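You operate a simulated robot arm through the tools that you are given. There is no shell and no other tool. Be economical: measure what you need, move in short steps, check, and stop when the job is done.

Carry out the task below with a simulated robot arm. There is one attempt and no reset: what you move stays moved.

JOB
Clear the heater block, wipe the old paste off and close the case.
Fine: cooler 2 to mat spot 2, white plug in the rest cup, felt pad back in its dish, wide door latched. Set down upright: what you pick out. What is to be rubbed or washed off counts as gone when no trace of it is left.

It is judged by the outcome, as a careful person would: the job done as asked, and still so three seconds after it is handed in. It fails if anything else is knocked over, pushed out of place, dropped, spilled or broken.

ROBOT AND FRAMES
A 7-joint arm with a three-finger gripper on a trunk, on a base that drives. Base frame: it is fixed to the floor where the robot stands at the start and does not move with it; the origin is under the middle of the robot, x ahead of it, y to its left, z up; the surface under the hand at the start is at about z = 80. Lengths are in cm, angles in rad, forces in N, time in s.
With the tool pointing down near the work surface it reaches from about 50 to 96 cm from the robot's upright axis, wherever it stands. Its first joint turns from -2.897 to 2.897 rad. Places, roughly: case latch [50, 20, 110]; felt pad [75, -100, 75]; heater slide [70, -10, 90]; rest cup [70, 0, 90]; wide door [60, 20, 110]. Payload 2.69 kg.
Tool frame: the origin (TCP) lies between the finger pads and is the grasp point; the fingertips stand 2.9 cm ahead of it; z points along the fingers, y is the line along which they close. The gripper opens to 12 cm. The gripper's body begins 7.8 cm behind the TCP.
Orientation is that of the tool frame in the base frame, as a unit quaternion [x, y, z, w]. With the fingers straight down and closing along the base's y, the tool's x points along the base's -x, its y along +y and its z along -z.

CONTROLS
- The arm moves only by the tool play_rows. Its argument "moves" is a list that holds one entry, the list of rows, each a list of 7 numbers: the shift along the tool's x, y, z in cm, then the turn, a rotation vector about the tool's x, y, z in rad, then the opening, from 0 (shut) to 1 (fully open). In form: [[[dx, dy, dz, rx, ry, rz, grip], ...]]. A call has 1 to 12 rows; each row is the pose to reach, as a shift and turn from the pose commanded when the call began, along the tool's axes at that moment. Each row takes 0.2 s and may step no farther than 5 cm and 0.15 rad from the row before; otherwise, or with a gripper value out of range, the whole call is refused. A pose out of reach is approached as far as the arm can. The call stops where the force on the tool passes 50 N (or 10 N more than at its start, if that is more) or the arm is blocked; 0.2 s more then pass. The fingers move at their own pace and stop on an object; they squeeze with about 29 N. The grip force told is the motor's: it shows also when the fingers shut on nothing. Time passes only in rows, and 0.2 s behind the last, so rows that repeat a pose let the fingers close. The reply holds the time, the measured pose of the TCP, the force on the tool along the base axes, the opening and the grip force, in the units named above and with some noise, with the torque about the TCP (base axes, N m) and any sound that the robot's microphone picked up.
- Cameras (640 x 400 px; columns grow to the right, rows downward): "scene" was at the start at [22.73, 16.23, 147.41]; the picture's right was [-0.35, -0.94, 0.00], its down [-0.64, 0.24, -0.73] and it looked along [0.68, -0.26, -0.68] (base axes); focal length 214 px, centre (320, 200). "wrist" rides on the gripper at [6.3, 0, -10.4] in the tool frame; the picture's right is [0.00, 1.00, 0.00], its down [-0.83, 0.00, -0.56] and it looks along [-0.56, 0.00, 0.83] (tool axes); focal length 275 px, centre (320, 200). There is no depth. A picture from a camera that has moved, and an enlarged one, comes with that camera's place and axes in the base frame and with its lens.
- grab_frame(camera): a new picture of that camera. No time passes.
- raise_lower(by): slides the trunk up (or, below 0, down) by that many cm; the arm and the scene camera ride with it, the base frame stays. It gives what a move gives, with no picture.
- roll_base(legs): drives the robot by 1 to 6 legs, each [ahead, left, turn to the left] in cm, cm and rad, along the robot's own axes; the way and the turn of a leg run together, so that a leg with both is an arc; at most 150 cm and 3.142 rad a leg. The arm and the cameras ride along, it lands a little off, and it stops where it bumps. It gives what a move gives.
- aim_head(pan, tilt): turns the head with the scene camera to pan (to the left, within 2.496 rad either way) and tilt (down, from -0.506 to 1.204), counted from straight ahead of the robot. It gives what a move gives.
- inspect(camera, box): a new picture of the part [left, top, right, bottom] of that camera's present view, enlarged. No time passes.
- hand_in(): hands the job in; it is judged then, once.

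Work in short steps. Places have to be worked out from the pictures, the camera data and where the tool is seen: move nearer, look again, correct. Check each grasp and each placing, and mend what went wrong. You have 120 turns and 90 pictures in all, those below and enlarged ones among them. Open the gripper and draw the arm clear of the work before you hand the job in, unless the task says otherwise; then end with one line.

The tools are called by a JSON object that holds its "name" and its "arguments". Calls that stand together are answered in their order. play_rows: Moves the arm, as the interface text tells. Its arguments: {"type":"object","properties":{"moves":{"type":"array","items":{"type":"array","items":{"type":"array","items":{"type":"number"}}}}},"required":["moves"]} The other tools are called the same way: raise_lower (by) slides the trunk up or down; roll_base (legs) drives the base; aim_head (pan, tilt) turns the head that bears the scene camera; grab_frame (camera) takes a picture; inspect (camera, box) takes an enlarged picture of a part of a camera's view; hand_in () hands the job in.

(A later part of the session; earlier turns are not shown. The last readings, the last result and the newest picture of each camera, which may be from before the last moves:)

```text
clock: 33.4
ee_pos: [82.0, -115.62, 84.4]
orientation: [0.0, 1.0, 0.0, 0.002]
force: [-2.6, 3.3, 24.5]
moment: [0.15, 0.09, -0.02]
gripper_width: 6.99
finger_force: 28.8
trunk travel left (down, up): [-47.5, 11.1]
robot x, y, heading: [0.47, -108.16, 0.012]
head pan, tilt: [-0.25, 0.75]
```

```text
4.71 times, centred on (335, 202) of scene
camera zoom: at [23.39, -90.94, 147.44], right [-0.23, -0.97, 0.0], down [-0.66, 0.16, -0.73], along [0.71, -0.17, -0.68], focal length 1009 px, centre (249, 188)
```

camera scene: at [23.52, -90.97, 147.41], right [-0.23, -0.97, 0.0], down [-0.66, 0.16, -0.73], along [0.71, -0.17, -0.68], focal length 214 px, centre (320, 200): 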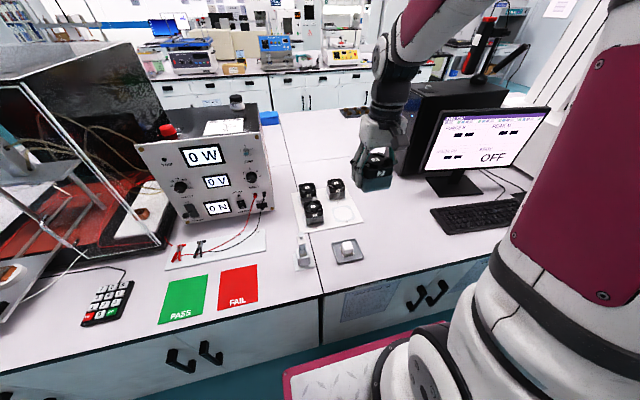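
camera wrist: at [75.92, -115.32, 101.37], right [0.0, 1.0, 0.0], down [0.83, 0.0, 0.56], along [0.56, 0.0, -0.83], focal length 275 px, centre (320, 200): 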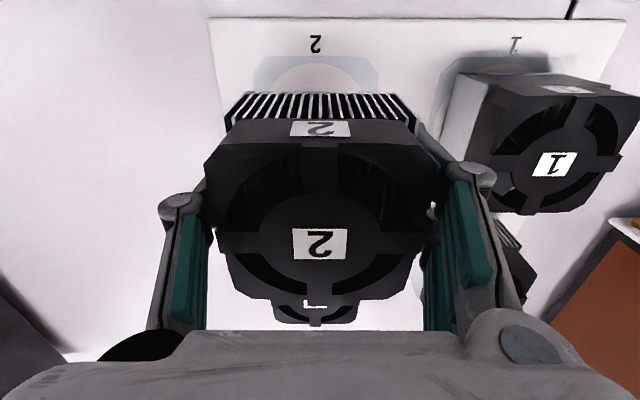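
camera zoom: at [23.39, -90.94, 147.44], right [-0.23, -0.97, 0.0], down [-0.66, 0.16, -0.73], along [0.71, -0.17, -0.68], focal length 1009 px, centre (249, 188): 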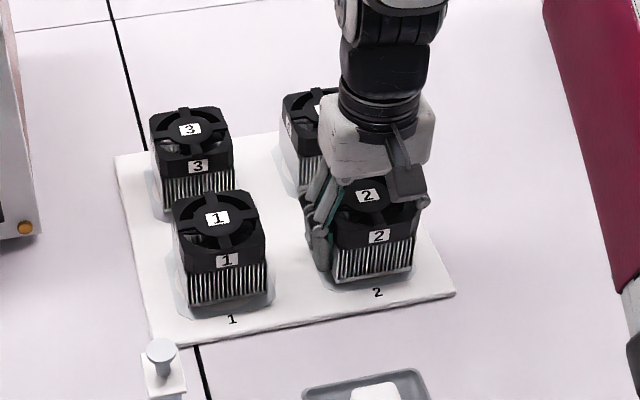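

Contact (24 N). Relax, release, rise.

{"name": "play_rows", "arguments": {"moves": [[[0, 0, -0.15, 0, 0, 0, 0.3], [0, 0, -0.15, 0, 0, 0, 0.75], [0, 0, -0.15, 0, 0, 0, 0.75], [0, 0, -3, 0, 0, 0, 0.75], [0, 0, -7, 0, 0, 0, 0.75], [0, 0, -12, 0, 0, 0, 0.75], [3, 0, -16, 0, 0, 0, 0.75], [7, 0.5, -18, 0, 0, 0, 0.6], [11, 1, -18, 0, 0, 0, 0.5], [14, 2, -18, 0, 0, 0, 0.4], [14, 2, -18, 0, 0, 0, 0.4]]]}}

{"name": "grab_frame", "arguments": {"camera": "wrist"}}

{"name": "inspect", "arguments": {"camera": "scene", "box": [290, 170, 380, 275]}}

```text
clock: 35.8
ee_pos: [67.83, -114.02, 102.5]
orientation: [0.0, 1.0, 0.0, 0.0]
force: [0.3, 0.9, 0.4]
moment: [-0.01, -0.02, 0.0]
gripper_width: 4.82
finger_force: 0.1
trunk travel left (down, up): [-47.5, 11.1]
robot x, y, heading: [0.67, -108.46, 0.014]
head pan, tilt: [-0.25, 0.75]
```

```text
50 pictures are left
camera wrist: at [61.67, -114.11, 112.74], right [0.0, 1.0, 0.0], down [0.83, 0.0, 0.56], along [0.56, 0.0, -0.83], focal length 275 px, centre (320, 200)
```

wrist: 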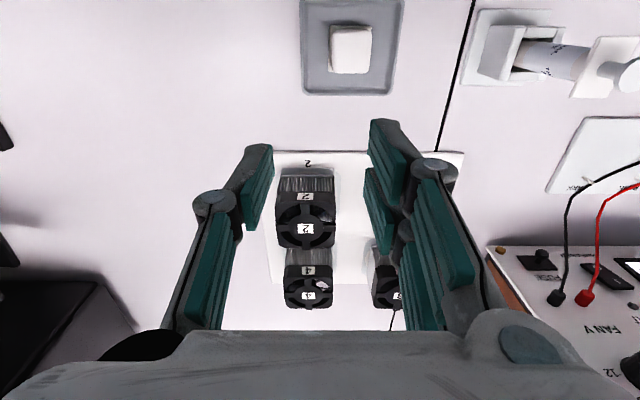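

```text
3.81 times, centred on (335, 222) of scene
camera zoom: at [23.52, -90.96, 147.41], right [-0.23, -0.97, 0.0], down [-0.66, 0.16, -0.73], along [0.71, -0.17, -0.68], focal length 817 px, centre (263, 114)
```

zoom: 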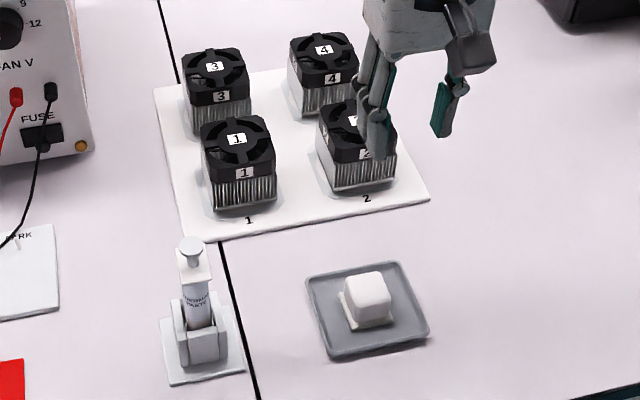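

Cooler 2 stands on spot 2. Now go above the felt pad (≈(64.3,−111.2)).

{"name": "play_rows", "arguments": {"moves": [[[1.8, 1.5, 2, 0, 0, 0, 0.5], [3.6, 2.9, 5, 0, 0, 0, 0.55], [3.6, 2.9, 9, 0, 0, 0, 0.55], [3.6, 2.9, 9, 0, 0, 0, 0.55]]]}}

{"name": "grab_frame", "arguments": {"camera": "wrist"}}

{"name": "inspect", "arguments": {"camera": "scene", "box": [310, 190, 390, 270]}}

```text
clock: 36.8
ee_pos: [64.23, -110.81, 93.08]
orientation: [0.0, 1.0, 0.0, -0.001]
force: [1.0, -0.9, 0.3]
moment: [-0.01, 0.0, 0.0]
gripper_width: 6.6
finger_force: 0.1
trunk travel left (down, up): [-47.5, 11.1]
robot x, y, heading: [0.76, -108.07, 0.012]
head pan, tilt: [-0.25, 0.75]
```

```text
48 pictures are left
camera wrist: at [58.06, -110.95, 103.41], right [0.0, 1.0, 0.0], down [0.83, 0.0, 0.56], along [0.56, 0.0, -0.83], focal length 275 px, centre (320, 200)
```

wrist: 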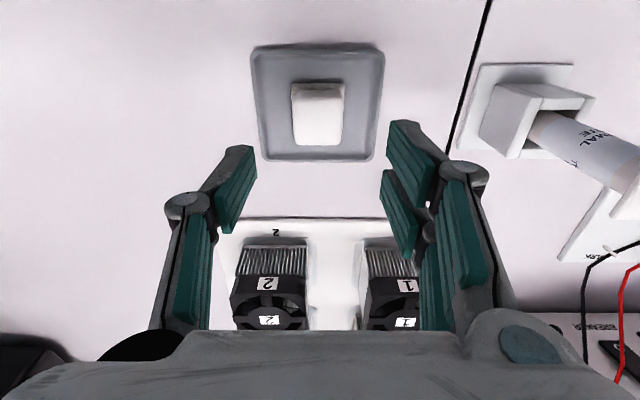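

```text
5.00 times, centred on (350, 230) of scene
camera zoom: at [23.5, -90.96, 147.42], right [-0.23, -0.97, 0.0], down [-0.66, 0.16, -0.73], along [0.71, -0.17, -0.68], focal length 1072 px, centre (170, 50)
```

zoom: 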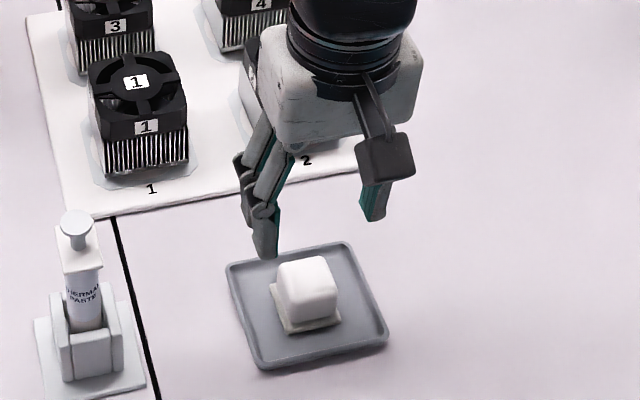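

Handle block ~3.3 cm wide, top ≈85. Descend to TCP z≈85.4 and grip it.

{"name": "play_rows", "arguments": {"moves": [[[0.3, -0.05, 3, 0, 0, 0, 0.5], [0.3, -0.05, 6, 0, 0, 0, 0.5], [0.3, -0.05, 7.6, 0, 0, 0, 0.5], [0.3, -0.05, 7.6, 0, 0, 0, 0.5]]]}}

{"name": "inspect", "arguments": {"camera": "wrist", "box": [220, 60, 420, 210]}}

{"name": "inspect", "arguments": {"camera": "scene", "box": [310, 190, 390, 270]}}

```text
clock: 37.8
ee_pos: [64.23, -110.76, 85.76]
orientation: [0.0, 1.0, 0.001, 0.0]
force: [-0.6, -0.5, 0.4]
moment: [0.0, 0.0, 0.01]
gripper_width: 6.01
finger_force: 0.1
trunk travel left (down, up): [-47.5, 11.1]
robot x, y, heading: [0.25, -108.38, 0.013]
head pan, tilt: [-0.25, 0.75]
```

```text
2.67 times, centred on (320, 135) of wrist
camera zoom: at [57.97, -110.92, 95.97], right [0.0, 1.0, 0.0], down [0.83, 0.0, 0.56], along [0.56, 0.0, -0.83], focal length 734 px, centre (320, 373)
```

zoom: 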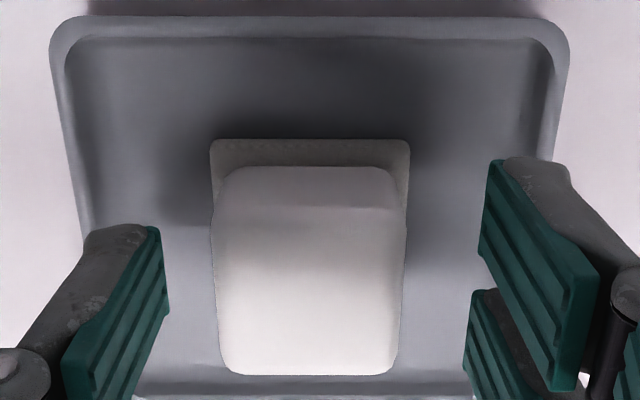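

```text
5.00 times, centred on (350, 230) of scene
camera zoom: at [23.51, -90.96, 147.42], right [-0.23, -0.97, 0.0], down [-0.66, 0.16, -0.73], along [0.71, -0.17, -0.68], focal length 1072 px, centre (170, 50)
```

zoom: 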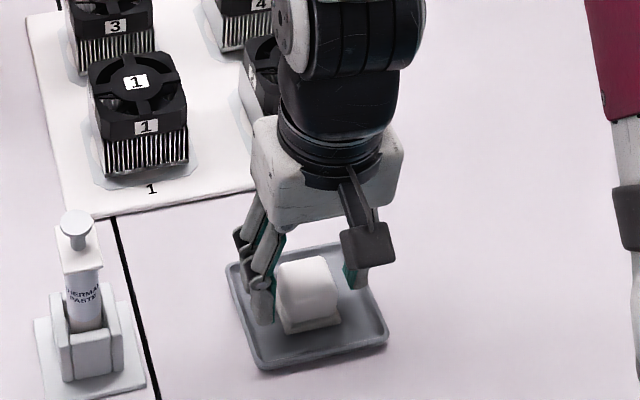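

Well aligned. Lower another 0.5 cm and close.

{"name": "play_rows", "arguments": {"moves": [[[0, -0.1, 0.3, 0, 0, 0, 0.5], [0, -0.1, 0.5, 0, 0, 0, 0.5], [0, -0.1, 0.5, 0, 0, 0, 0.15], [0, -0.1, 0.5, 0, 0, 0, 0.15], [0, -0.1, 0.5, 0, 0, 0, 0.15]]]}}

{"name": "inspect", "arguments": {"camera": "scene", "box": [310, 190, 390, 270]}}

```text
clock: 39.0
ee_pos: [64.06, -110.99, 85.09]
orientation: [0.0, 1.0, 0.0, 0.0]
force: [0.5, -0.4, -0.4]
moment: [0.0, 0.01, 0.04]
gripper_width: 3.5
finger_force: 28.8
trunk travel left (down, up): [-47.5, 11.1]
robot x, y, heading: [0.77, -108.29, 0.011]
head pan, tilt: [-0.25, 0.75]
```

```text
5.00 times, centred on (350, 230) of scene
camera zoom: at [23.51, -90.96, 147.41], right [-0.23, -0.97, 0.0], down [-0.66, 0.16, -0.73], along [0.71, -0.17, -0.68], focal length 1072 px, centre (170, 50)
```

zoom: 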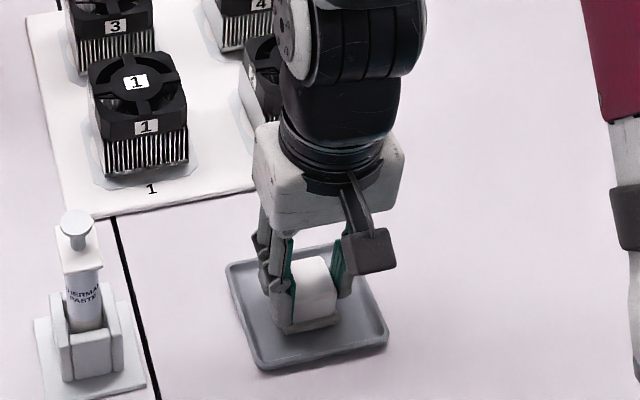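

Gripped at 3.5 cm. Lift and then drive back to the heater.

{"name": "play_rows", "arguments": {"moves": [[[0, 0, -1, 0, 0, 0, 0.15], [0, 0, -4, 0, 0, 0, 0.15], [0, 0, -8, 0, 0, 0, 0.15], [0, 0, -12.5, 0, 0, 0, 0.15], [0.5, 0, -17, 0, 0, 0, 0.15], [1, 0, -21.5, 0, 0, 0, 0.15], [2, 0, -26, 0, 0, 0, 0.15], [2, 0, -28, 0, 0, 0, 0.15], [2, 0, -28, 0, 0, 0, 0.15]]]}}

{"name": "inspect", "arguments": {"camera": "scene", "box": [290, 130, 410, 280]}}

{"name": "roll_base", "arguments": {"legs": [[0, 106, -0.013]]}}

{"name": "aim_head", "arguments": {"pan": -0.36, "tilt": 0.75}}

{"name": "grab_frame", "arguments": {"camera": "scene"}}

```text
clock: 41.0
ee_pos: [61.88, -110.83, 113.43]
orientation: [0.0, 1.0, 0.0, 0.0]
force: [0.5, -0.2, -0.1]
moment: [0.01, 0.01, -0.03]
gripper_width: 3.52
finger_force: 29.2
trunk travel left (down, up): [-47.5, 11.1]
robot x, y, heading: [0.89, -108.19, 0.012]
head pan, tilt: [-0.25, 0.75]
```

```text
2.67 times, centred on (350, 205) of scene
camera zoom: at [23.51, -90.96, 147.41], right [-0.23, -0.97, 0.0], down [-0.66, 0.16, -0.73], along [0.71, -0.17, -0.68], focal length 572 px, centre (240, 187)
```

zoom: 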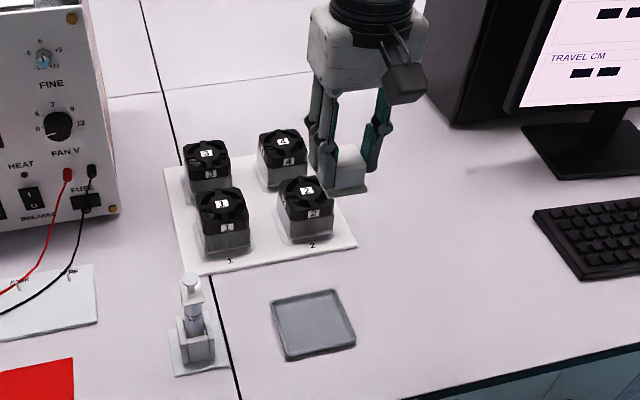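

```text
clock: 46.4
ee_pos: [61.07, -8.39, 113.28]
orientation: [0.006, 1.0, 0.0, 0.0]
force: [-0.2, -0.2, 0.0]
moment: [0.03, 0.01, 0.01]
gripper_width: 3.49
finger_force: 28.9
trunk travel left (down, up): [-47.5, 11.1]
robot x, y, heading: [-0.02, -5.16, 0.006]
head pan, tilt: [-0.25, 0.75]
```

```text
clock: 47.0
ee_pos: [61.0, -8.42, 113.45]
orientation: [0.005, 1.0, -0.001, 0.0]
force: [0.1, 0.5, -0.3]
moment: [0.0, 0.01, -0.03]
gripper_width: 3.47
finger_force: 29.0
trunk travel left (down, up): [-47.5, 11.1]
robot x, y, heading: [0.09, -5.24, 0.001]
head pan, tilt: [-0.36, 0.75]
```

```text
42 pictures are left
camera scene: at [22.56, 11.02, 147.41], right [-0.35, -0.94, 0.0], down [-0.64, 0.24, -0.73], along [0.69, -0.26, -0.68], focal length 214 px, centre (320, 200)
```

scene: 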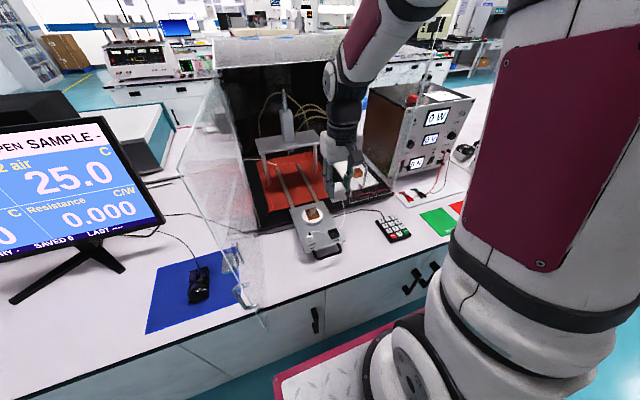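

Heater top centre ≈ (76.4,−6.0), top z≈88.4. Bring the pad above it.

{"name": "play_rows", "arguments": {"moves": [[[-4, 0.8, 0, 0, 0, -0.011, 0.15], [-8, 1.6, 1, 0, 0, -0.011, 0.15], [-12, 2.5, 3, 0, 0, -0.011, 0.15], [-15.2, 2.57, 6, 0, 0, -0.011, 0.15], [-15.2, 2.57, 10.5, 0, 0, -0.011, 0.15], [-15.2, 2.57, 15, 0, 0, -0.011, 0.15], [-15.2, 2.57, 17.5, 0, 0, -0.011, 0.15], [-15.2, 2.57, 17.5, 0, 0, -0.011, 0.15]]]}}

{"name": "inspect", "arguments": {"camera": "scene", "box": [280, 180, 360, 260]}}

{"name": "grab_frame", "arguments": {"camera": "wrist"}}

```text
clock: 48.8
ee_pos: [76.18, -5.91, 95.93]
orientation: [-0.001, 1.0, 0.0, 0.001]
force: [-0.5, 0.7, -0.6]
moment: [0.0, -0.01, 0.0]
gripper_width: 3.5
finger_force: 29.0
trunk travel left (down, up): [-47.5, 11.1]
robot x, y, heading: [0.14, -5.47, -0.003]
head pan, tilt: [-0.36, 0.75]
```

```text
5.00 times, centred on (320, 220) of scene
camera zoom: at [22.56, 11.02, 147.42], right [-0.35, -0.94, 0.0], down [-0.64, 0.24, -0.73], along [0.69, -0.26, -0.68], focal length 1072 px, centre (320, 100)
```

zoom: 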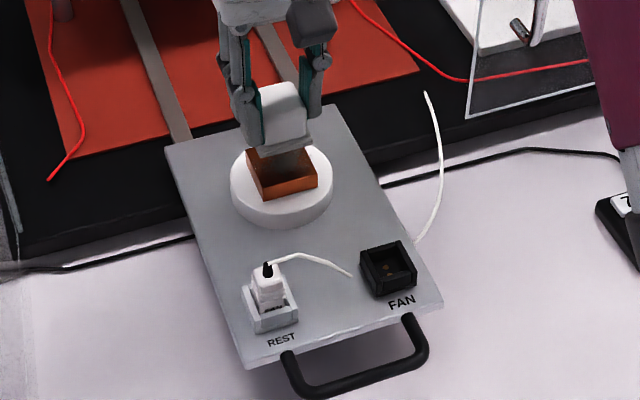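

```text
40 pictures are left
camera wrist: at [70.11, -6.06, 106.27], right [0.0, 1.0, 0.0], down [0.83, 0.0, 0.56], along [0.56, 0.0, -0.83], focal length 275 px, centre (320, 200)
```

wrist: 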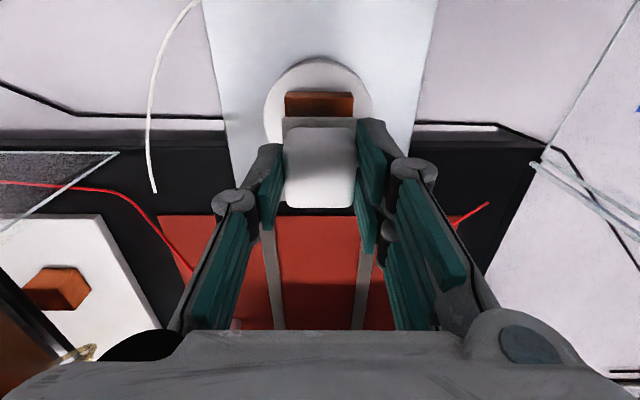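

Block is 4.8 cm wide and centred under the pad. Lower gently to contact.

{"name": "play_rows", "arguments": {"moves": [[[-0.2, 0, 1.5, 0, 0, 0, 0.15], [-0.2, 0, 2.4, 0, 0, 0, 0.15], [-0.2, 0, 2.8, 0, 0, 0, 0.15], [-0.2, 0, 3.1, 0, 0, 0, 0.15], [-0.2, 0, 3.1, 0, 0, 0, 0.15]]]}}

```text
clock: 50.0
ee_pos: [76.6, -5.95, 93.02]
orientation: [0.0, 1.0, -0.001, 0.003]
force: [0.6, 2.4, 41.0]
moment: [0.11, -0.11, -0.01]
gripper_width: 3.53
finger_force: 28.6
trunk travel left (down, up): [-47.5, 11.1]
robot x, y, heading: [0.14, -5.28, -0.0]
head pan, tilt: [-0.36, 0.75]
```

Contact, 41 N. Ease up 0.18 cm and wipe side to side.

{"name": "play_rows", "arguments": {"moves": [[[0, 0, -0.18, 0, 0, 0, 0.15], [0, 1, -0.18, 0, 0, 0, 0.15], [0, 2, -0.18, 0, 0, 0, 0.15], [0, 1, -0.18, 0, 0, 0, 0.15], [0, 0, -0.18, 0, 0, 0, 0.15], [0, -1, -0.18, 0, 0, 0, 0.15], [0, -2, -0.18, 0, 0, 0, 0.15], [0, -1, -0.18, 0, 0, 0, 0.15], [0, 0, -0.18, 0, 0, 0, 0.15], [0, 0, -0.18, 0, 0, 0, 0.15]]]}}

```text
clock: 52.2
ee_pos: [76.49, -6.28, 92.88]
orientation: [0.001, 1.0, -0.001, 0.001]
force: [0.0, -15.7, 33.7]
moment: [-0.61, 0.0, 0.02]
gripper_width: 3.5
finger_force: 28.7
trunk travel left (down, up): [-47.5, 11.1]
robot x, y, heading: [-0.29, -5.19, 0.003]
head pan, tilt: [-0.36, 0.75]
```

Stroking works. Now raster at x offsets ±1.2 with a bit less pressure.

{"name": "play_rows", "arguments": {"moves": [[[0.6, 0, -0.07, 0, 0, 0, 0.15], [1.2, 0, -0.07, 0, 0, 0, 0.15], [1.2, 1.5, -0.07, 0, 0, 0, 0.15], [1.2, 0, -0.07, 0, 0, 0, 0.15], [1.2, -1.5, -0.07, 0, 0, 0, 0.15], [0, -1.5, -0.07, 0, 0, 0, 0.15], [-1.2, -1.5, -0.07, 0, 0, 0, 0.15], [-1.2, 0, -0.07, 0, 0, 0, 0.15], [-1.2, 1.5, -0.07, 0, 0, 0, 0.15], [0, 1.5, -0.07, 0, 0, 0, 0.15], [0, 0, -0.07, 0, 0, 0, 0.15], [0, 0, -2, 0, 0, 0, 0.15]]]}}

{"name": "play_rows", "arguments": {"moves": [[[2, 0, -4, 0, 0, 0, 0.15], [5, 0, -7, 0, 0, 0, 0.15], [9, 0, -9, 0, 0, 0, 0.15], [12, 0, -12, 0, 0, 0, 0.15], [12, 0, -15, 0, 0, 0, 0.15], [12, 0, -15, 0, 0, 0, 0.15]]]}}

{"name": "inspect", "arguments": {"camera": "scene", "box": [280, 180, 360, 260]}}

```text
clock: 54.8
ee_pos: [76.58, -6.06, 94.89]
orientation: [0.0, 1.0, 0.0, 0.0]
force: [0.3, 0.7, -0.5]
moment: [-0.02, 0.02, 0.0]
gripper_width: 3.49
finger_force: 28.7
trunk travel left (down, up): [-47.5, 11.1]
robot x, y, heading: [-0.4, -5.23, 0.001]
head pan, tilt: [-0.36, 0.75]
```

```text
clock: 56.2
ee_pos: [64.64, -5.82, 109.79]
orientation: [0.0, 1.0, -0.001, -0.001]
force: [0.0, 0.4, 0.1]
moment: [-0.01, -0.01, 0.02]
gripper_width: 3.48
finger_force: 28.8
trunk travel left (down, up): [-47.5, 11.1]
robot x, y, heading: [-0.4, -5.28, 0.005]
head pan, tilt: [-0.36, 0.75]
```

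```text
5.00 times, centred on (320, 220) of scene
camera zoom: at [22.57, 11.02, 147.41], right [-0.35, -0.94, 0.0], down [-0.64, 0.24, -0.73], along [0.69, -0.26, -0.68], focal length 1072 px, centre (320, 100)
```

zoom: 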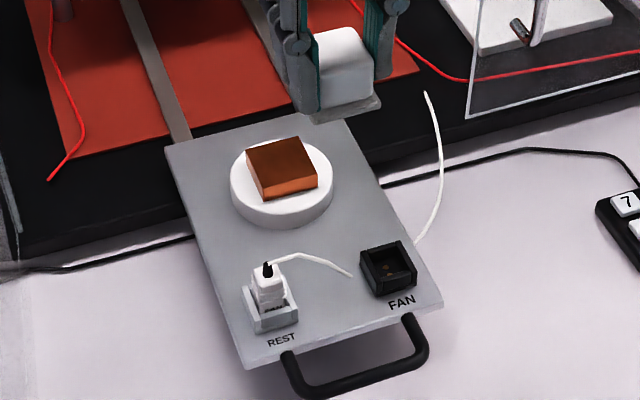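

The block looks clean; inspect it at high magnification for traces.

{"name": "inspect", "arguments": {"camera": "scene", "box": [300, 203, 326, 229]}}

{"name": "grab_frame", "arguments": {"camera": "wrist"}}

```text
15.38 times, centred on (313, 216) of scene
camera zoom: at [22.57, 11.02, 147.41], right [-0.35, -0.94, 0.0], down [-0.64, 0.24, -0.73], along [0.69, -0.26, -0.68], focal length 3300 px, centre (428, -46)
```

zoom: 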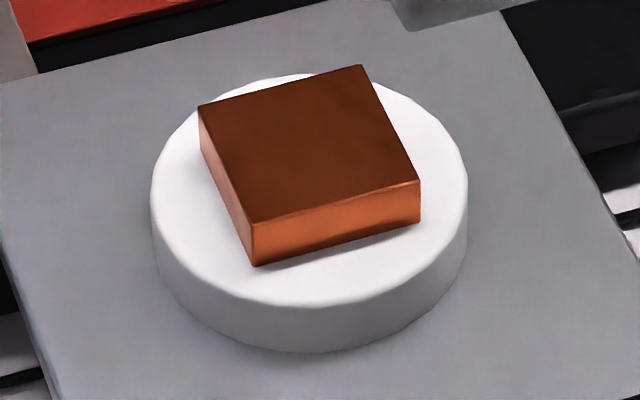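

```text
37 pictures are left
camera wrist: at [58.37, -5.91, 120.03], right [0.0, 1.0, 0.0], down [0.83, 0.0, 0.56], along [0.56, 0.0, -0.83], focal length 275 px, centre (320, 200)
```

wrist: 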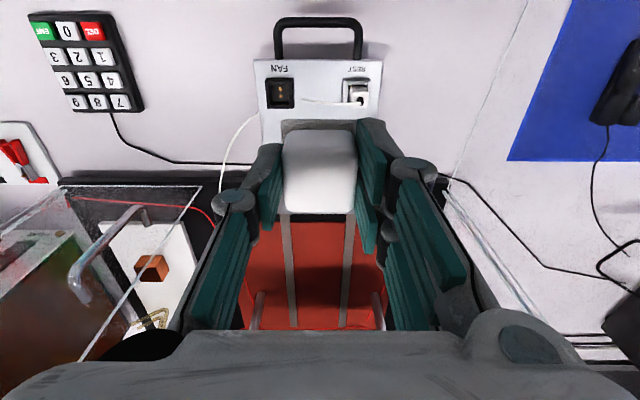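

Block is spotless. Drive back to the dish to return the felt pad.

{"name": "roll_base", "arguments": {"legs": [[0, -101, 0]]}}

{"name": "aim_head", "arguments": {"pan": -0.25, "tilt": 0.75}}

{"name": "grab_frame", "arguments": {"camera": "scene"}}

{"name": "grab_frame", "arguments": {"camera": "wrist"}}

```text
clock: 61.5
ee_pos: [65.66, -106.39, 109.76]
orientation: [-0.009, 1.0, 0.0, -0.001]
force: [-0.3, 0.3, 0.2]
moment: [0.01, -0.01, -0.01]
gripper_width: 3.48
finger_force: 28.5
trunk travel left (down, up): [-47.5, 11.1]
robot x, y, heading: [0.85, -107.08, 0.019]
head pan, tilt: [-0.36, 0.75]
```

```text
clock: 62.1
ee_pos: [65.81, -106.56, 109.76]
orientation: [-0.009, 1.0, 0.0, 0.0]
force: [0.0, -0.5, 0.1]
moment: [-0.01, 0.01, 0.01]
gripper_width: 3.49
finger_force: 29.2
trunk travel left (down, up): [-47.5, 11.1]
robot x, y, heading: [1.16, -106.76, 0.022]
head pan, tilt: [-0.25, 0.75]
```

```text
36 pictures are left
camera scene: at [23.71, -89.49, 147.41], right [-0.23, -0.97, 0.0], down [-0.66, 0.16, -0.73], along [0.71, -0.17, -0.68], focal length 214 px, centre (320, 200)
```

scene: 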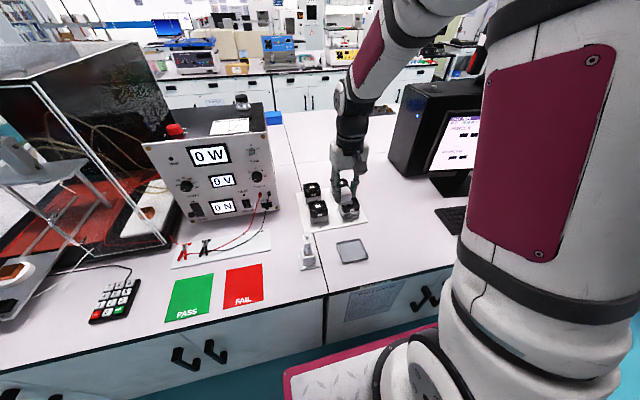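

```text
35 pictures are left
camera wrist: at [59.56, -106.67, 120.01], right [-0.02, 1.0, 0.0], down [0.83, 0.02, 0.56], along [0.56, 0.01, -0.83], focal length 275 px, centre (320, 200)
```

wrist: 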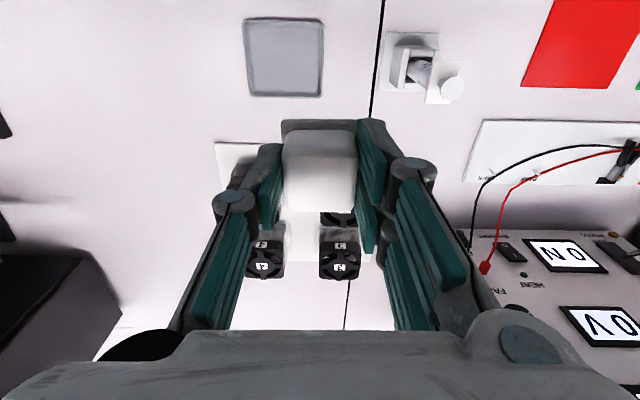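

Dish centre ≈ (64.15,−111.1), matching the pick pose. Lower to just above the dish.

{"name": "play_rows", "arguments": {"moves": [[[0.8, -2.2, 2, 0, 0, 0.018, 0.15], [1.72, -4.35, 5, 0, 0, 0.018, 0.15], [1.72, -4.35, 9.5, 0, 0, 0.018, 0.15], [1.72, -4.35, 14, 0, 0, 0.018, 0.15], [1.72, -4.35, 18.5, 0, 0, 0.018, 0.15], [1.72, -4.35, 21.5, 0, 0, 0.018, 0.15], [1.72, -4.35, 21.5, 0, 0, 0.018, 0.15]]]}}

{"name": "inspect", "arguments": {"camera": "scene", "box": [310, 190, 390, 270]}}

{"name": "inspect", "arguments": {"camera": "wrist", "box": [220, 60, 420, 210]}}

```text
clock: 63.8
ee_pos: [64.08, -110.81, 88.05]
orientation: [0.0, 1.0, 0.0, 0.001]
force: [0.5, -0.9, 0.2]
moment: [-0.03, -0.01, -0.03]
gripper_width: 3.5
finger_force: 29.1
trunk travel left (down, up): [-47.5, 11.1]
robot x, y, heading: [1.06, -107.43, 0.018]
head pan, tilt: [-0.25, 0.75]
```

```text
5.00 times, centred on (350, 230) of scene
camera zoom: at [23.7, -89.49, 147.42], right [-0.23, -0.97, 0.0], down [-0.66, 0.16, -0.73], along [0.71, -0.17, -0.68], focal length 1072 px, centre (170, 50)
```

zoom: 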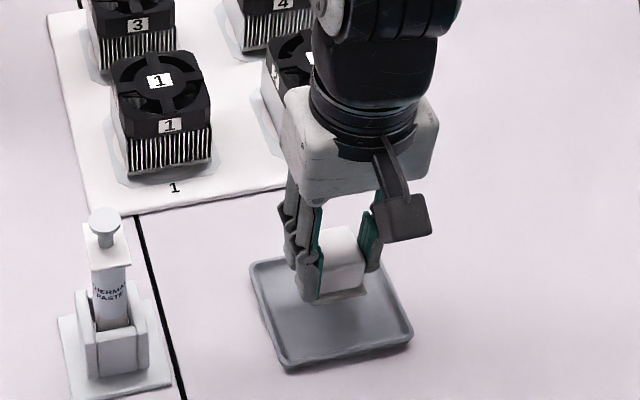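

```text
2.67 times, centred on (320, 135) of wrist
camera zoom: at [57.97, -110.89, 98.45], right [0.0, 1.0, 0.0], down [0.83, 0.0, 0.56], along [0.56, 0.0, -0.83], focal length 734 px, centre (320, 373)
```

zoom: 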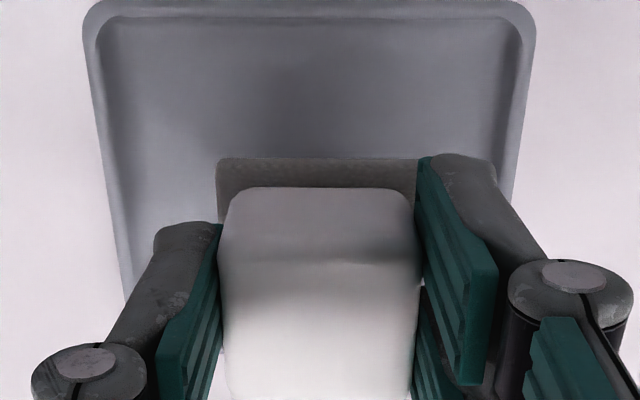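

Centred over the dish; lower until it touches, with a −0.1 y nudge.

{"name": "play_rows", "arguments": {"moves": [[[0, -0.12, 1.2, 0, 0, 0, 0.15], [0, -0.12, 2.2, 0, 0, 0, 0.15], [0, -0.12, 2.6, 0, 0, 0, 0.15], [0, -0.12, 2.9, 0, 0, 0, 0.15], [0, -0.12, 3.0, 0, 0, 0, 0.15], [0, -0.12, 3.0, 0, 0, 0, 0.15]]]}}

```text
clock: 65.2
ee_pos: [64.21, -111.0, 85.17]
orientation: [-0.001, 1.0, 0.0, 0.0]
force: [0.0, 0.3, -0.1]
moment: [-0.02, 0.0, -0.01]
gripper_width: 3.51
finger_force: 29.0
trunk travel left (down, up): [-47.5, 11.1]
robot x, y, heading: [1.05, -107.13, 0.02]
head pan, tilt: [-0.25, 0.75]
```

{"name": "play_rows", "arguments": {"moves": [[[0, 0, 0.15, 0, 0, 0, 0.15], [0, 0, 0.25, 0, 0, 0, 0.15], [0, 0, 0.25, 0, 0, 0, 0.15]]]}}

```text
clock: 66.0
ee_pos: [64.15, -111.09, 84.9]
orientation: [0.0, 1.0, 0.0, 0.0]
force: [0.0, -0.4, -0.7]
moment: [-0.02, 0.0, 0.0]
gripper_width: 3.51
finger_force: 28.7
trunk travel left (down, up): [-47.5, 11.1]
robot x, y, heading: [1.06, -106.72, 0.022]
head pan, tilt: [-0.25, 0.75]
```

No contact yet; the pad probably slid up slightly in the grip while wiping. Continue in tiny steps.

{"name": "play_rows", "arguments": {"moves": [[[0, 0, 0.15, 0, 0, 0, 0.15], [0, 0, 0.3, 0, 0, 0, 0.15], [0, 0, 0.4, 0, 0, 0, 0.15], [0, 0, 0.4, 0, 0, 0, 0.15]]]}}

{"name": "inspect", "arguments": {"camera": "scene", "box": [330, 225, 370, 265]}}

```text
clock: 67.0
ee_pos: [64.16, -111.07, 84.77]
orientation: [0.001, 1.0, 0.0, 0.002]
force: [-2.2, -3.2, 41.5]
moment: [-0.05, 0.08, 0.03]
gripper_width: 3.5
finger_force: 29.0
trunk travel left (down, up): [-47.5, 11.1]
robot x, y, heading: [1.13, -107.25, 0.014]
head pan, tilt: [-0.25, 0.75]
```

```text
10.00 times, centred on (350, 245) of scene
camera zoom: at [23.56, -89.49, 147.46], right [-0.23, -0.97, 0.0], down [-0.66, 0.16, -0.73], along [0.71, -0.17, -0.68], focal length 2145 px, centre (20, -250)
```

zoom: 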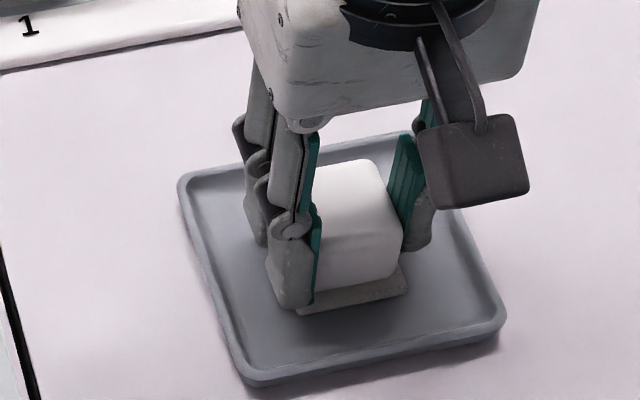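

Pad rests in the dish (41 N contact). Ease up, release and rise.

{"name": "play_rows", "arguments": {"moves": [[[0, 0, -0.3, 0, 0, 0, 0.15], [0, 0, -0.3, 0, 0, 0, 0.5], [0, 0, -0.3, 0, 0, 0, 0.5], [0, 0, -4, 0, 0, 0, 0.5], [0, 0, -8.5, 0, 0, 0, 0.5], [0, 0, -13, 0, 0, 0, 0.5], [0, 0, -17.5, 0, 0, 0, 0.5], [1, 0, -22, 0, 0, 0, 0.3], [2, 0, -26, 0, 0, 0, 0.1], [3, 0, -29, 0, 0, 0, 0.0], [3, 0, -29, 0, 0, 0, 0.0]]]}}

{"name": "inspect", "arguments": {"camera": "scene", "box": [290, 170, 390, 270]}}

{"name": "roll_base", "arguments": {"legs": [[0, 105, -0.018]]}}

{"name": "aim_head", "arguments": {"pan": 0.0, "tilt": 0.75}}

{"name": "grab_frame", "arguments": {"camera": "scene"}}

```text
clock: 69.3
ee_pos: [61.2, -110.86, 113.55]
orientation: [0.0, 1.0, 0.001, 0.0]
force: [0.1, -0.5, -1.4]
moment: [-0.03, -0.01, 0.02]
gripper_width: 0.0
finger_force: 28.8
trunk travel left (down, up): [-47.5, 11.1]
robot x, y, heading: [1.14, -106.98, 0.02]
head pan, tilt: [-0.25, 0.75]
```

```text
4.00 times, centred on (340, 220) of scene
camera zoom: at [23.71, -89.49, 147.41], right [-0.23, -0.97, 0.0], down [-0.66, 0.16, -0.73], along [0.71, -0.17, -0.68], focal length 858 px, centre (240, 120)
```

zoom: 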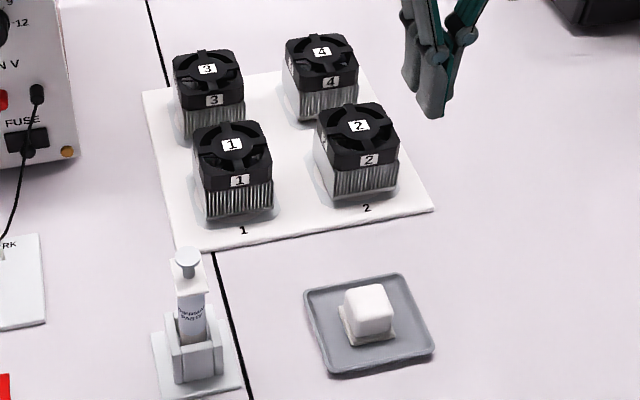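

```text
clock: 74.7
ee_pos: [58.73, -6.3, 113.5]
orientation: [-0.005, 1.0, 0.0, 0.001]
force: [0.0, -0.3, -0.4]
moment: [0.02, -0.03, -0.02]
gripper_width: 0.0
finger_force: 28.6
trunk travel left (down, up): [-47.5, 11.1]
robot x, y, heading: [-1.87, -2.82, 0.022]
head pan, tilt: [-0.25, 0.75]
```

```text
clock: 75.5
ee_pos: [58.76, -6.31, 113.5]
orientation: [-0.005, 1.0, -0.001, 0.0]
force: [0.1, 0.3, -0.2]
moment: [0.02, -0.02, 0.01]
gripper_width: 0.0
finger_force: 28.3
trunk travel left (down, up): [-47.5, 11.1]
robot x, y, heading: [-1.5, -3.04, 0.033]
head pan, tilt: [0.0, 0.75]
```

```text
30 pictures are left
camera scene: at [21.22, 16.92, 147.41], right [0.03, -1.0, 0.0], down [-0.68, -0.02, -0.73], along [0.73, 0.02, -0.68], focal length 214 px, centre (320, 200)
```

scene: 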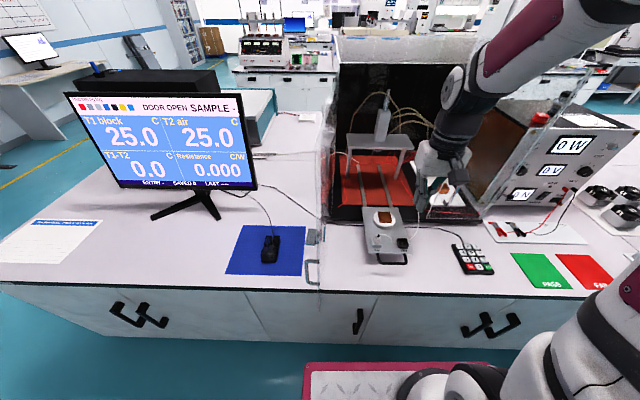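

Cooler and pad are in place. Next, lower the closed fingers in front of the slide handle (bar front ≈ x 58.7, z≈84) and check.

{"name": "play_rows", "arguments": {"moves": [[[2, 0.2, 4, 0, 0, 0.01, 0], [4.2, 0.2, 8, 0, 0, 0.01, 0], [4.2, 0.2, 12.5, 0, 0, 0.01, 0], [4.2, 0.2, 17, 0, 0, 0.01, 0], [4.2, 0.2, 21.5, 0, 0, 0.01, 0], [4.2, 0.2, 25.5, 0, 0, 0.01, 0], [4.2, 0.2, 28.2, 0, 0, 0.01, 0], [4.2, 0.2, 28.2, 0, 0, 0.01, 0]]]}}

{"name": "inspect", "arguments": {"camera": "scene", "box": [340, 190, 440, 280]}}

{"name": "grab_frame", "arguments": {"camera": "wrist"}}

```text
clock: 77.3
ee_pos: [54.47, -6.26, 85.39]
orientation: [0.001, 1.0, 0.0, 0.0]
force: [-1.2, 0.5, -0.9]
moment: [0.03, -0.02, 0.01]
gripper_width: 0.02
finger_force: 28.3
trunk travel left (down, up): [-47.5, 11.1]
robot x, y, heading: [-1.43, -2.67, 0.026]
head pan, tilt: [0.0, 0.75]
```

```text
4.44 times, centred on (390, 235) of scene
camera zoom: at [21.21, 16.92, 147.42], right [0.03, -1.0, 0.0], down [-0.68, -0.02, -0.73], along [0.73, 0.02, -0.68], focal length 953 px, centre (9, 44)
```

zoom: 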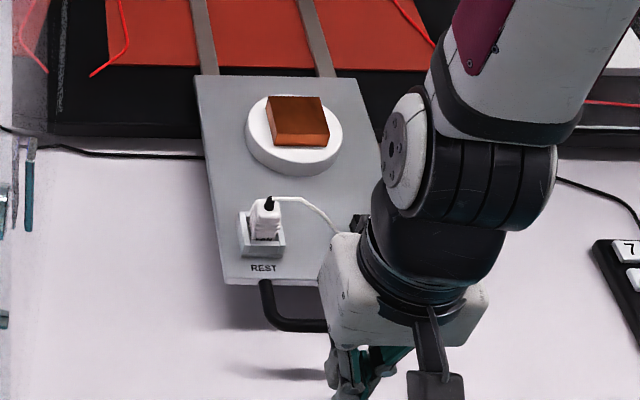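

```text
28 pictures are left
camera wrist: at [48.23, -6.36, 95.71], right [0.0, 1.0, 0.0], down [0.83, 0.0, 0.56], along [0.56, 0.0, -0.83], focal length 275 px, centre (320, 200)
```

wrist: 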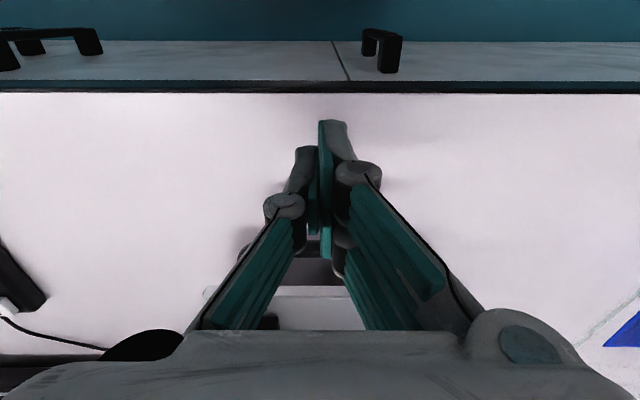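

Fingers are in front of the bar. Push forward gradually.

{"name": "play_rows", "arguments": {"moves": [[[-1.5, 0.2, 0, 0, 0, 0, 0], [-2.8, 0.2, 0, 0, 0, 0, 0], [-3.5, 0.2, 0, 0, 0, 0, 0], [-4.5, 0.2, 0, 0, 0, 0, 0], [-5.5, 0.2, 0, 0, 0, 0, 0], [-6.5, 0.2, 0, 0, 0, 0, 0], [-7.5, 0.2, 0, 0, 0, 0, 0], [-8.5, 0.2, 0, 0, 0, 0, 0]]]}}

{"name": "grab_frame", "arguments": {"camera": "scene"}}

```text
clock: 79.1
ee_pos: [63.0, -5.87, 85.32]
orientation: [0.001, 1.0, 0.0, 0.0]
force: [0.0, -0.1, 0.7]
moment: [0.0, 0.0, -0.01]
gripper_width: 0.0
finger_force: 28.8
trunk travel left (down, up): [-47.5, 11.1]
robot x, y, heading: [-1.53, -2.96, 0.03]
head pan, tilt: [0.0, 0.75]
```

```text
27 pictures are left
camera scene: at [21.22, 16.92, 147.41], right [0.03, -1.0, 0.0], down [-0.68, -0.02, -0.73], along [0.73, 0.02, -0.68], focal length 214 px, centre (320, 200)
```

scene: 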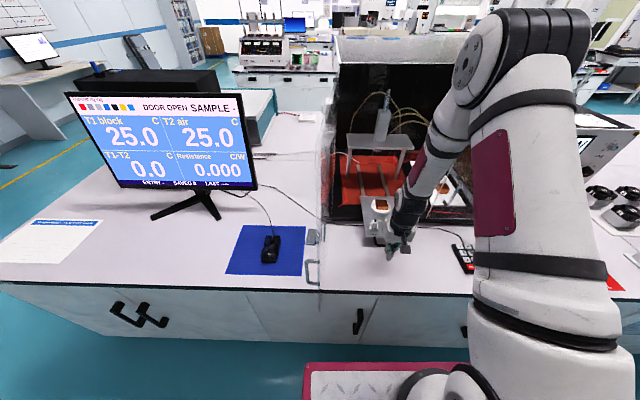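

The slide is moving in easily. Continue pushing.

{"name": "play_rows", "arguments": {"moves": [[[-1, 0, 0, 0, 0, 0, 0], [-2, 0, 0, 0, 0, 0, 0], [-3, 0, 0, 0, 0, 0, 0], [-4, 0, 0, 0, 0, 0, 0], [-5, 0, 0, 0, 0, 0, 0], [-6, 0, 0, 0, 0, 0, 0], [-7, 0, 0, 0, 0, 0, 0], [-8, 0, 0, 0, 0, 0, 0], [-9, 0, 0, 0, 0, 0, 0], [-10, 0, 0, 0, 0, 0, 0]]]}}

{"name": "inspect", "arguments": {"camera": "scene", "box": [310, 80, 490, 280]}}

```text
clock: 81.3
ee_pos: [73.09, -5.92, 85.42]
orientation: [0.001, 1.0, 0.0, 0.001]
force: [-0.3, 0.0, 0.4]
moment: [0.02, -0.01, -0.01]
gripper_width: 0.0
finger_force: 29.1
trunk travel left (down, up): [-47.5, 11.1]
robot x, y, heading: [-1.63, -2.87, 0.029]
head pan, tilt: [0.0, 0.75]
```

```text
2.00 times, centred on (400, 180) of scene
camera zoom: at [21.21, 16.92, 147.41], right [0.03, -1.0, 0.0], down [-0.68, -0.02, -0.73], along [0.73, 0.02, -0.68], focal length 429 px, centre (160, 240)
```

zoom: 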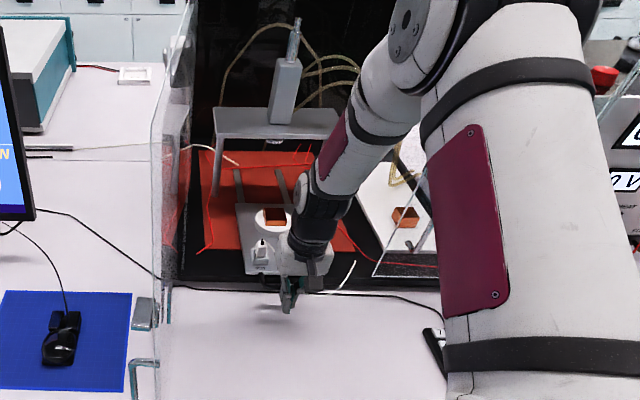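

Continue pushing, watching force.

{"name": "play_rows", "arguments": {"moves": [[[-1, 0, 0, 0, 0, 0, 0], [-2, 0, 0, 0, 0, 0, 0], [-3, 0, 0, 0, 0, 0, 0], [-4, 0, 0, 0, 0, 0, 0], [-5, 0, 0, 0, 0, 0, 0], [-6, 0, 0, 0, 0, 0, 0], [-7, 0, 0, 0, 0, 0, 0]]]}}

{"name": "inspect", "arguments": {"camera": "scene", "box": [310, 80, 490, 280]}}

{"name": "grab_frame", "arguments": {"camera": "wrist"}}

```text
clock: 82.7
ee_pos: [77.91, -5.97, 85.05]
orientation: [0.001, 1.0, -0.001, -0.015]
force: [-8.5, 0.4, 0.9]
moment: [-0.01, 0.18, 0.06]
gripper_width: 0.02
finger_force: 28.3
trunk travel left (down, up): [-47.5, 11.1]
robot x, y, heading: [-1.86, -2.71, 0.029]
head pan, tilt: [0.0, 0.75]
stopped in row 6: the force on the tool passed its limit at 59 N (the readings are from after the stop); the commanded pose is now the measured one
```

```text
2.00 times, centred on (400, 180) of scene
camera zoom: at [21.14, 16.92, 147.4], right [0.03, -1.0, 0.0], down [-0.68, -0.02, -0.73], along [0.73, 0.02, -0.68], focal length 429 px, centre (160, 240)
```

zoom: 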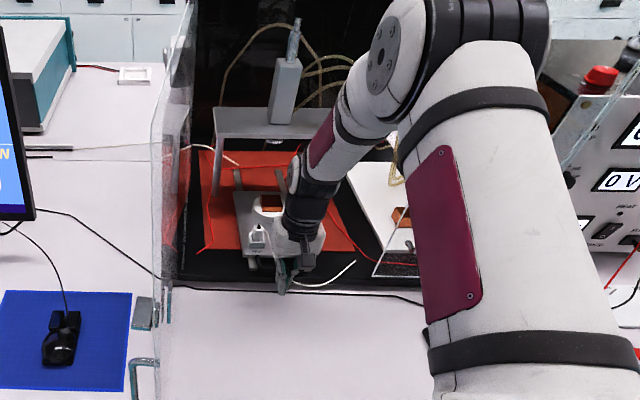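

```text
24 pictures are left
camera wrist: at [71.88, -6.01, 95.43], right [0.0, 1.0, 0.0], down [0.85, 0.0, 0.53], along [0.53, 0.0, -0.85], focal length 275 px, centre (320, 200)
```

wrist: 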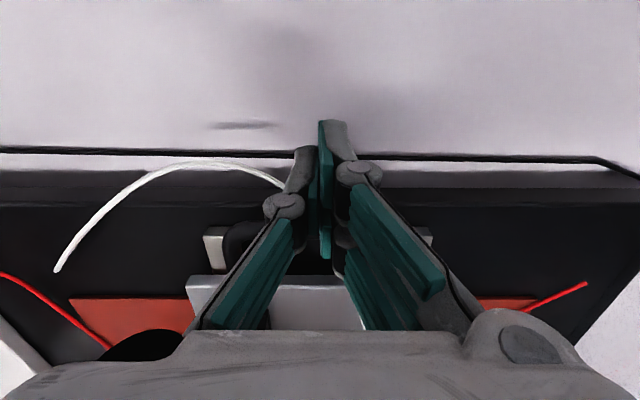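

Stopped at 59 N with the bar still outside the door plane; the fingertips (z≈82) probably met the black tray edge. Back off, raise 1.4 cm and push again.

{"name": "play_rows", "arguments": {"moves": [[[0.6, 0, 0, 0, 0, 0, 0], [0.6, 0, -1.4, 0, 0.03, 0, 0], [0, 0, -1.4, 0, 0.03, 0, 0], [-1, 0, -1.4, 0, 0.03, 0, 0], [-2, 0, -1.4, 0, 0.03, 0, 0], [-3, 0, -1.4, 0, 0.03, 0, 0], [-3, 0, -1.4, 0, 0.03, 0, 0]]]}}

{"name": "inspect", "arguments": {"camera": "scene", "box": [370, 150, 490, 240]}}

```text
clock: 84.3
ee_pos: [81.1, -6.02, 86.55]
orientation: [0.001, 1.0, 0.0, -0.027]
force: [-0.1, -0.4, 0.4]
moment: [-0.01, 0.02, 0.01]
gripper_width: 0.0
finger_force: 28.5
trunk travel left (down, up): [-47.5, 11.1]
robot x, y, heading: [-1.55, -2.79, 0.026]
head pan, tilt: [0.0, 0.75]
```

```text
4.44 times, centred on (430, 195) of scene
camera zoom: at [21.18, 16.92, 147.41], right [0.03, -1.0, 0.0], down [-0.68, -0.02, -0.73], along [0.73, 0.02, -0.68], focal length 953 px, centre (-169, 222)
```

zoom: 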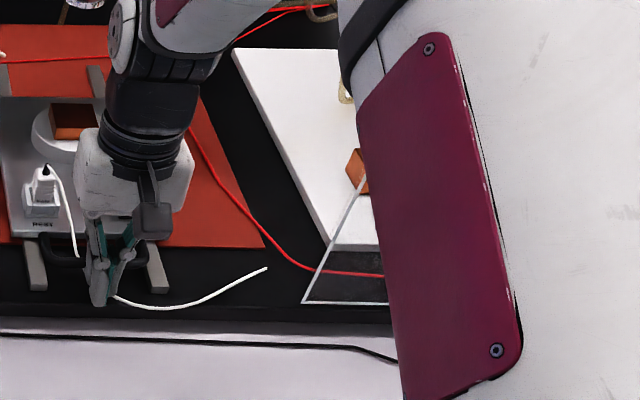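

It passes now. Keep pushing to the slide's end stop, straightening the tool.

{"name": "play_rows", "arguments": {"moves": [[[-1, 0, 0, 0, -0.02, 0, 0], [-2, 0, 0, 0, -0.05, 0, 0], [-3, 0, 0, 0, -0.05, 0, 0], [-4, 0, 0, 0, -0.05, 0, 0], [-5, 0, 0, 0, -0.05, 0, 0], [-6, 0, 0, 0, -0.05, 0, 0]]]}}

{"name": "inspect", "arguments": {"camera": "scene", "box": [310, 80, 490, 260]}}

```text
clock: 85.8
ee_pos: [86.22, -5.91, 85.79]
orientation: [0.001, 1.0, 0.0, -0.013]
force: [-12.7, 0.2, 1.5]
moment: [-0.03, 0.07, 0.04]
gripper_width: 0.0
finger_force: 28.5
trunk travel left (down, up): [-47.5, 11.1]
robot x, y, heading: [-1.65, -2.86, 0.025]
head pan, tilt: [0.0, 0.75]
stopped in row 6: the force on the tool passed its limit at 52 N (the readings are from after the stop); the commanded pose is now the measured one
```

```text
2.22 times, centred on (400, 170) of scene
camera zoom: at [21.07, 16.92, 147.4], right [0.03, -1.0, 0.0], down [-0.68, -0.02, -0.73], along [0.73, 0.02, -0.68], focal length 477 px, centre (142, 267)
```

zoom: 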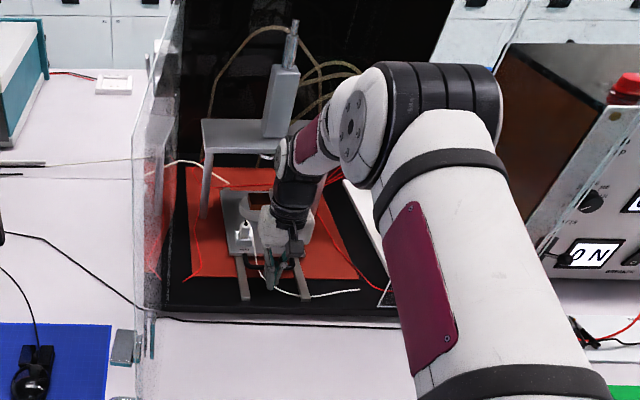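

Firm stop at x≈86, handle well inside the case. Withdraw and look.

{"name": "play_rows", "arguments": {"moves": [[[1, 0, -0.7, 0, 0, 0, 0], [4, 0, -1.5, 0, 0, 0, 0], [8, 0, -2, 0, 0, 0, 0], [12, 0, -3, 0, -0.02, 0, 0], [16.5, 0, -4, 0, -0.02, 0, 0], [20, 0, -7, 0, -0.02, 0, 0], [24, 0, -10, 0, -0.02, 0, 0], [27, 0, -14, 0, -0.02, 0, 0], [29, 0, -18, 0, -0.02, 0, 0], [29, 0, -22, 0, -0.02, 0, 0], [29, 0, -22, 0, -0.02, 0, 0]]]}}

{"name": "inspect", "arguments": {"camera": "scene", "box": [300, 70, 500, 290]}}

{"name": "grab_frame", "arguments": {"camera": "wrist"}}

```text
clock: 88.2
ee_pos: [58.34, -5.76, 108.28]
orientation: [0.0, 1.0, 0.001, 0.0]
force: [0.4, -0.2, 0.0]
moment: [-0.01, -0.04, -0.02]
gripper_width: 0.0
finger_force: 28.6
trunk travel left (down, up): [-47.5, 11.1]
robot x, y, heading: [-1.85, -2.91, 0.032]
head pan, tilt: [0.0, 0.75]
```

```text
1.82 times, centred on (400, 180) of scene
camera zoom: at [21.12, 16.92, 147.41], right [0.03, -1.0, 0.0], down [-0.68, -0.02, -0.73], along [0.73, 0.02, -0.68], focal length 390 px, centre (174, 236)
```

zoom: 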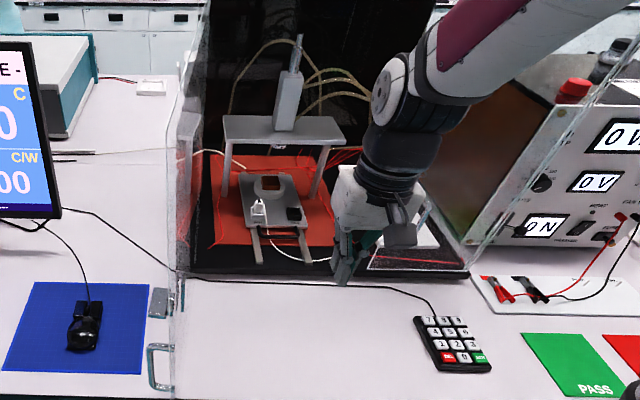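

```text
20 pictures are left
camera wrist: at [52.12, -5.79, 118.7], right [0.0, 1.0, 0.0], down [0.83, 0.0, 0.56], along [0.56, 0.0, -0.83], focal length 275 px, centre (320, 200)
```

wrist: 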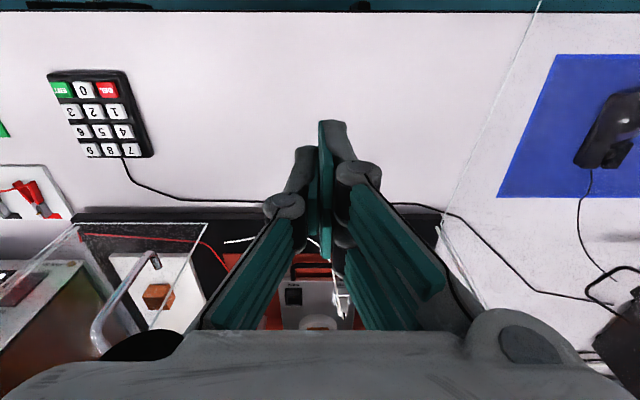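

The slide and plug are home; the door can close. I'll back the base off 35 cm and turn the hand to point forward, to push the door from its outer face past the free edge (handle ≈ z 86–103, knob ≈ (47.7,19,112)).

{"name": "roll_base", "arguments": {"legs": [[-38, 0, -0.028]]}}

{"name": "play_rows", "arguments": {"moves": [[[0, 0, -1, 0, -0.14, 0, 0], [0, 0, -2, 0, -0.28, 0, 0], [0, 0, -3, 0, -0.42, 0, 0], [0, 0, -4, 0, -0.56, 0, 0], [0, 0, -5, 0, -0.7, 0, 0], [0, 0, -6, 0, -0.84, 0, 0], [0, 0, -7, 0, -0.98, 0, 0], [0, 0, -8, 0, -1.12, 0, 0], [0, 0, -9, 0, -1.26, 0, 0], [-1, 0, -10, 0, -1.4, 0, 0], [-2, 0, -11.2, 0, -1.54, 0, 0], [-2, 0, -11.2, 0, -1.571, 0, 0]]]}}

```text
clock: 90.6
ee_pos: [20.31, -8.01, 108.39]
orientation: [0.016, 1.0, -0.001, 0.0]
force: [1.2, 1.3, 1.1]
moment: [0.0, -0.02, 0.02]
gripper_width: 0.0
finger_force: 28.5
trunk travel left (down, up): [-47.5, 11.1]
robot x, y, heading: [-39.25, -3.26, -0.0]
head pan, tilt: [0.0, 0.75]
```

```text
clock: 93.2
ee_pos: [33.41, -11.72, 122.25]
orientation: [0.012, 0.706, -0.012, 0.708]
force: [0.3, 0.5, -0.5]
moment: [-0.01, 0.02, -0.05]
gripper_width: 0.0
finger_force: 28.7
out of reach, approached as far as the arm can: row 5, 6, 7, 8, 9, 10, 11, 12
trunk travel left (down, up): [-47.5, 11.1]
robot x, y, heading: [-39.46, -3.04, -0.005]
head pan, tilt: [0.0, 0.75]
```

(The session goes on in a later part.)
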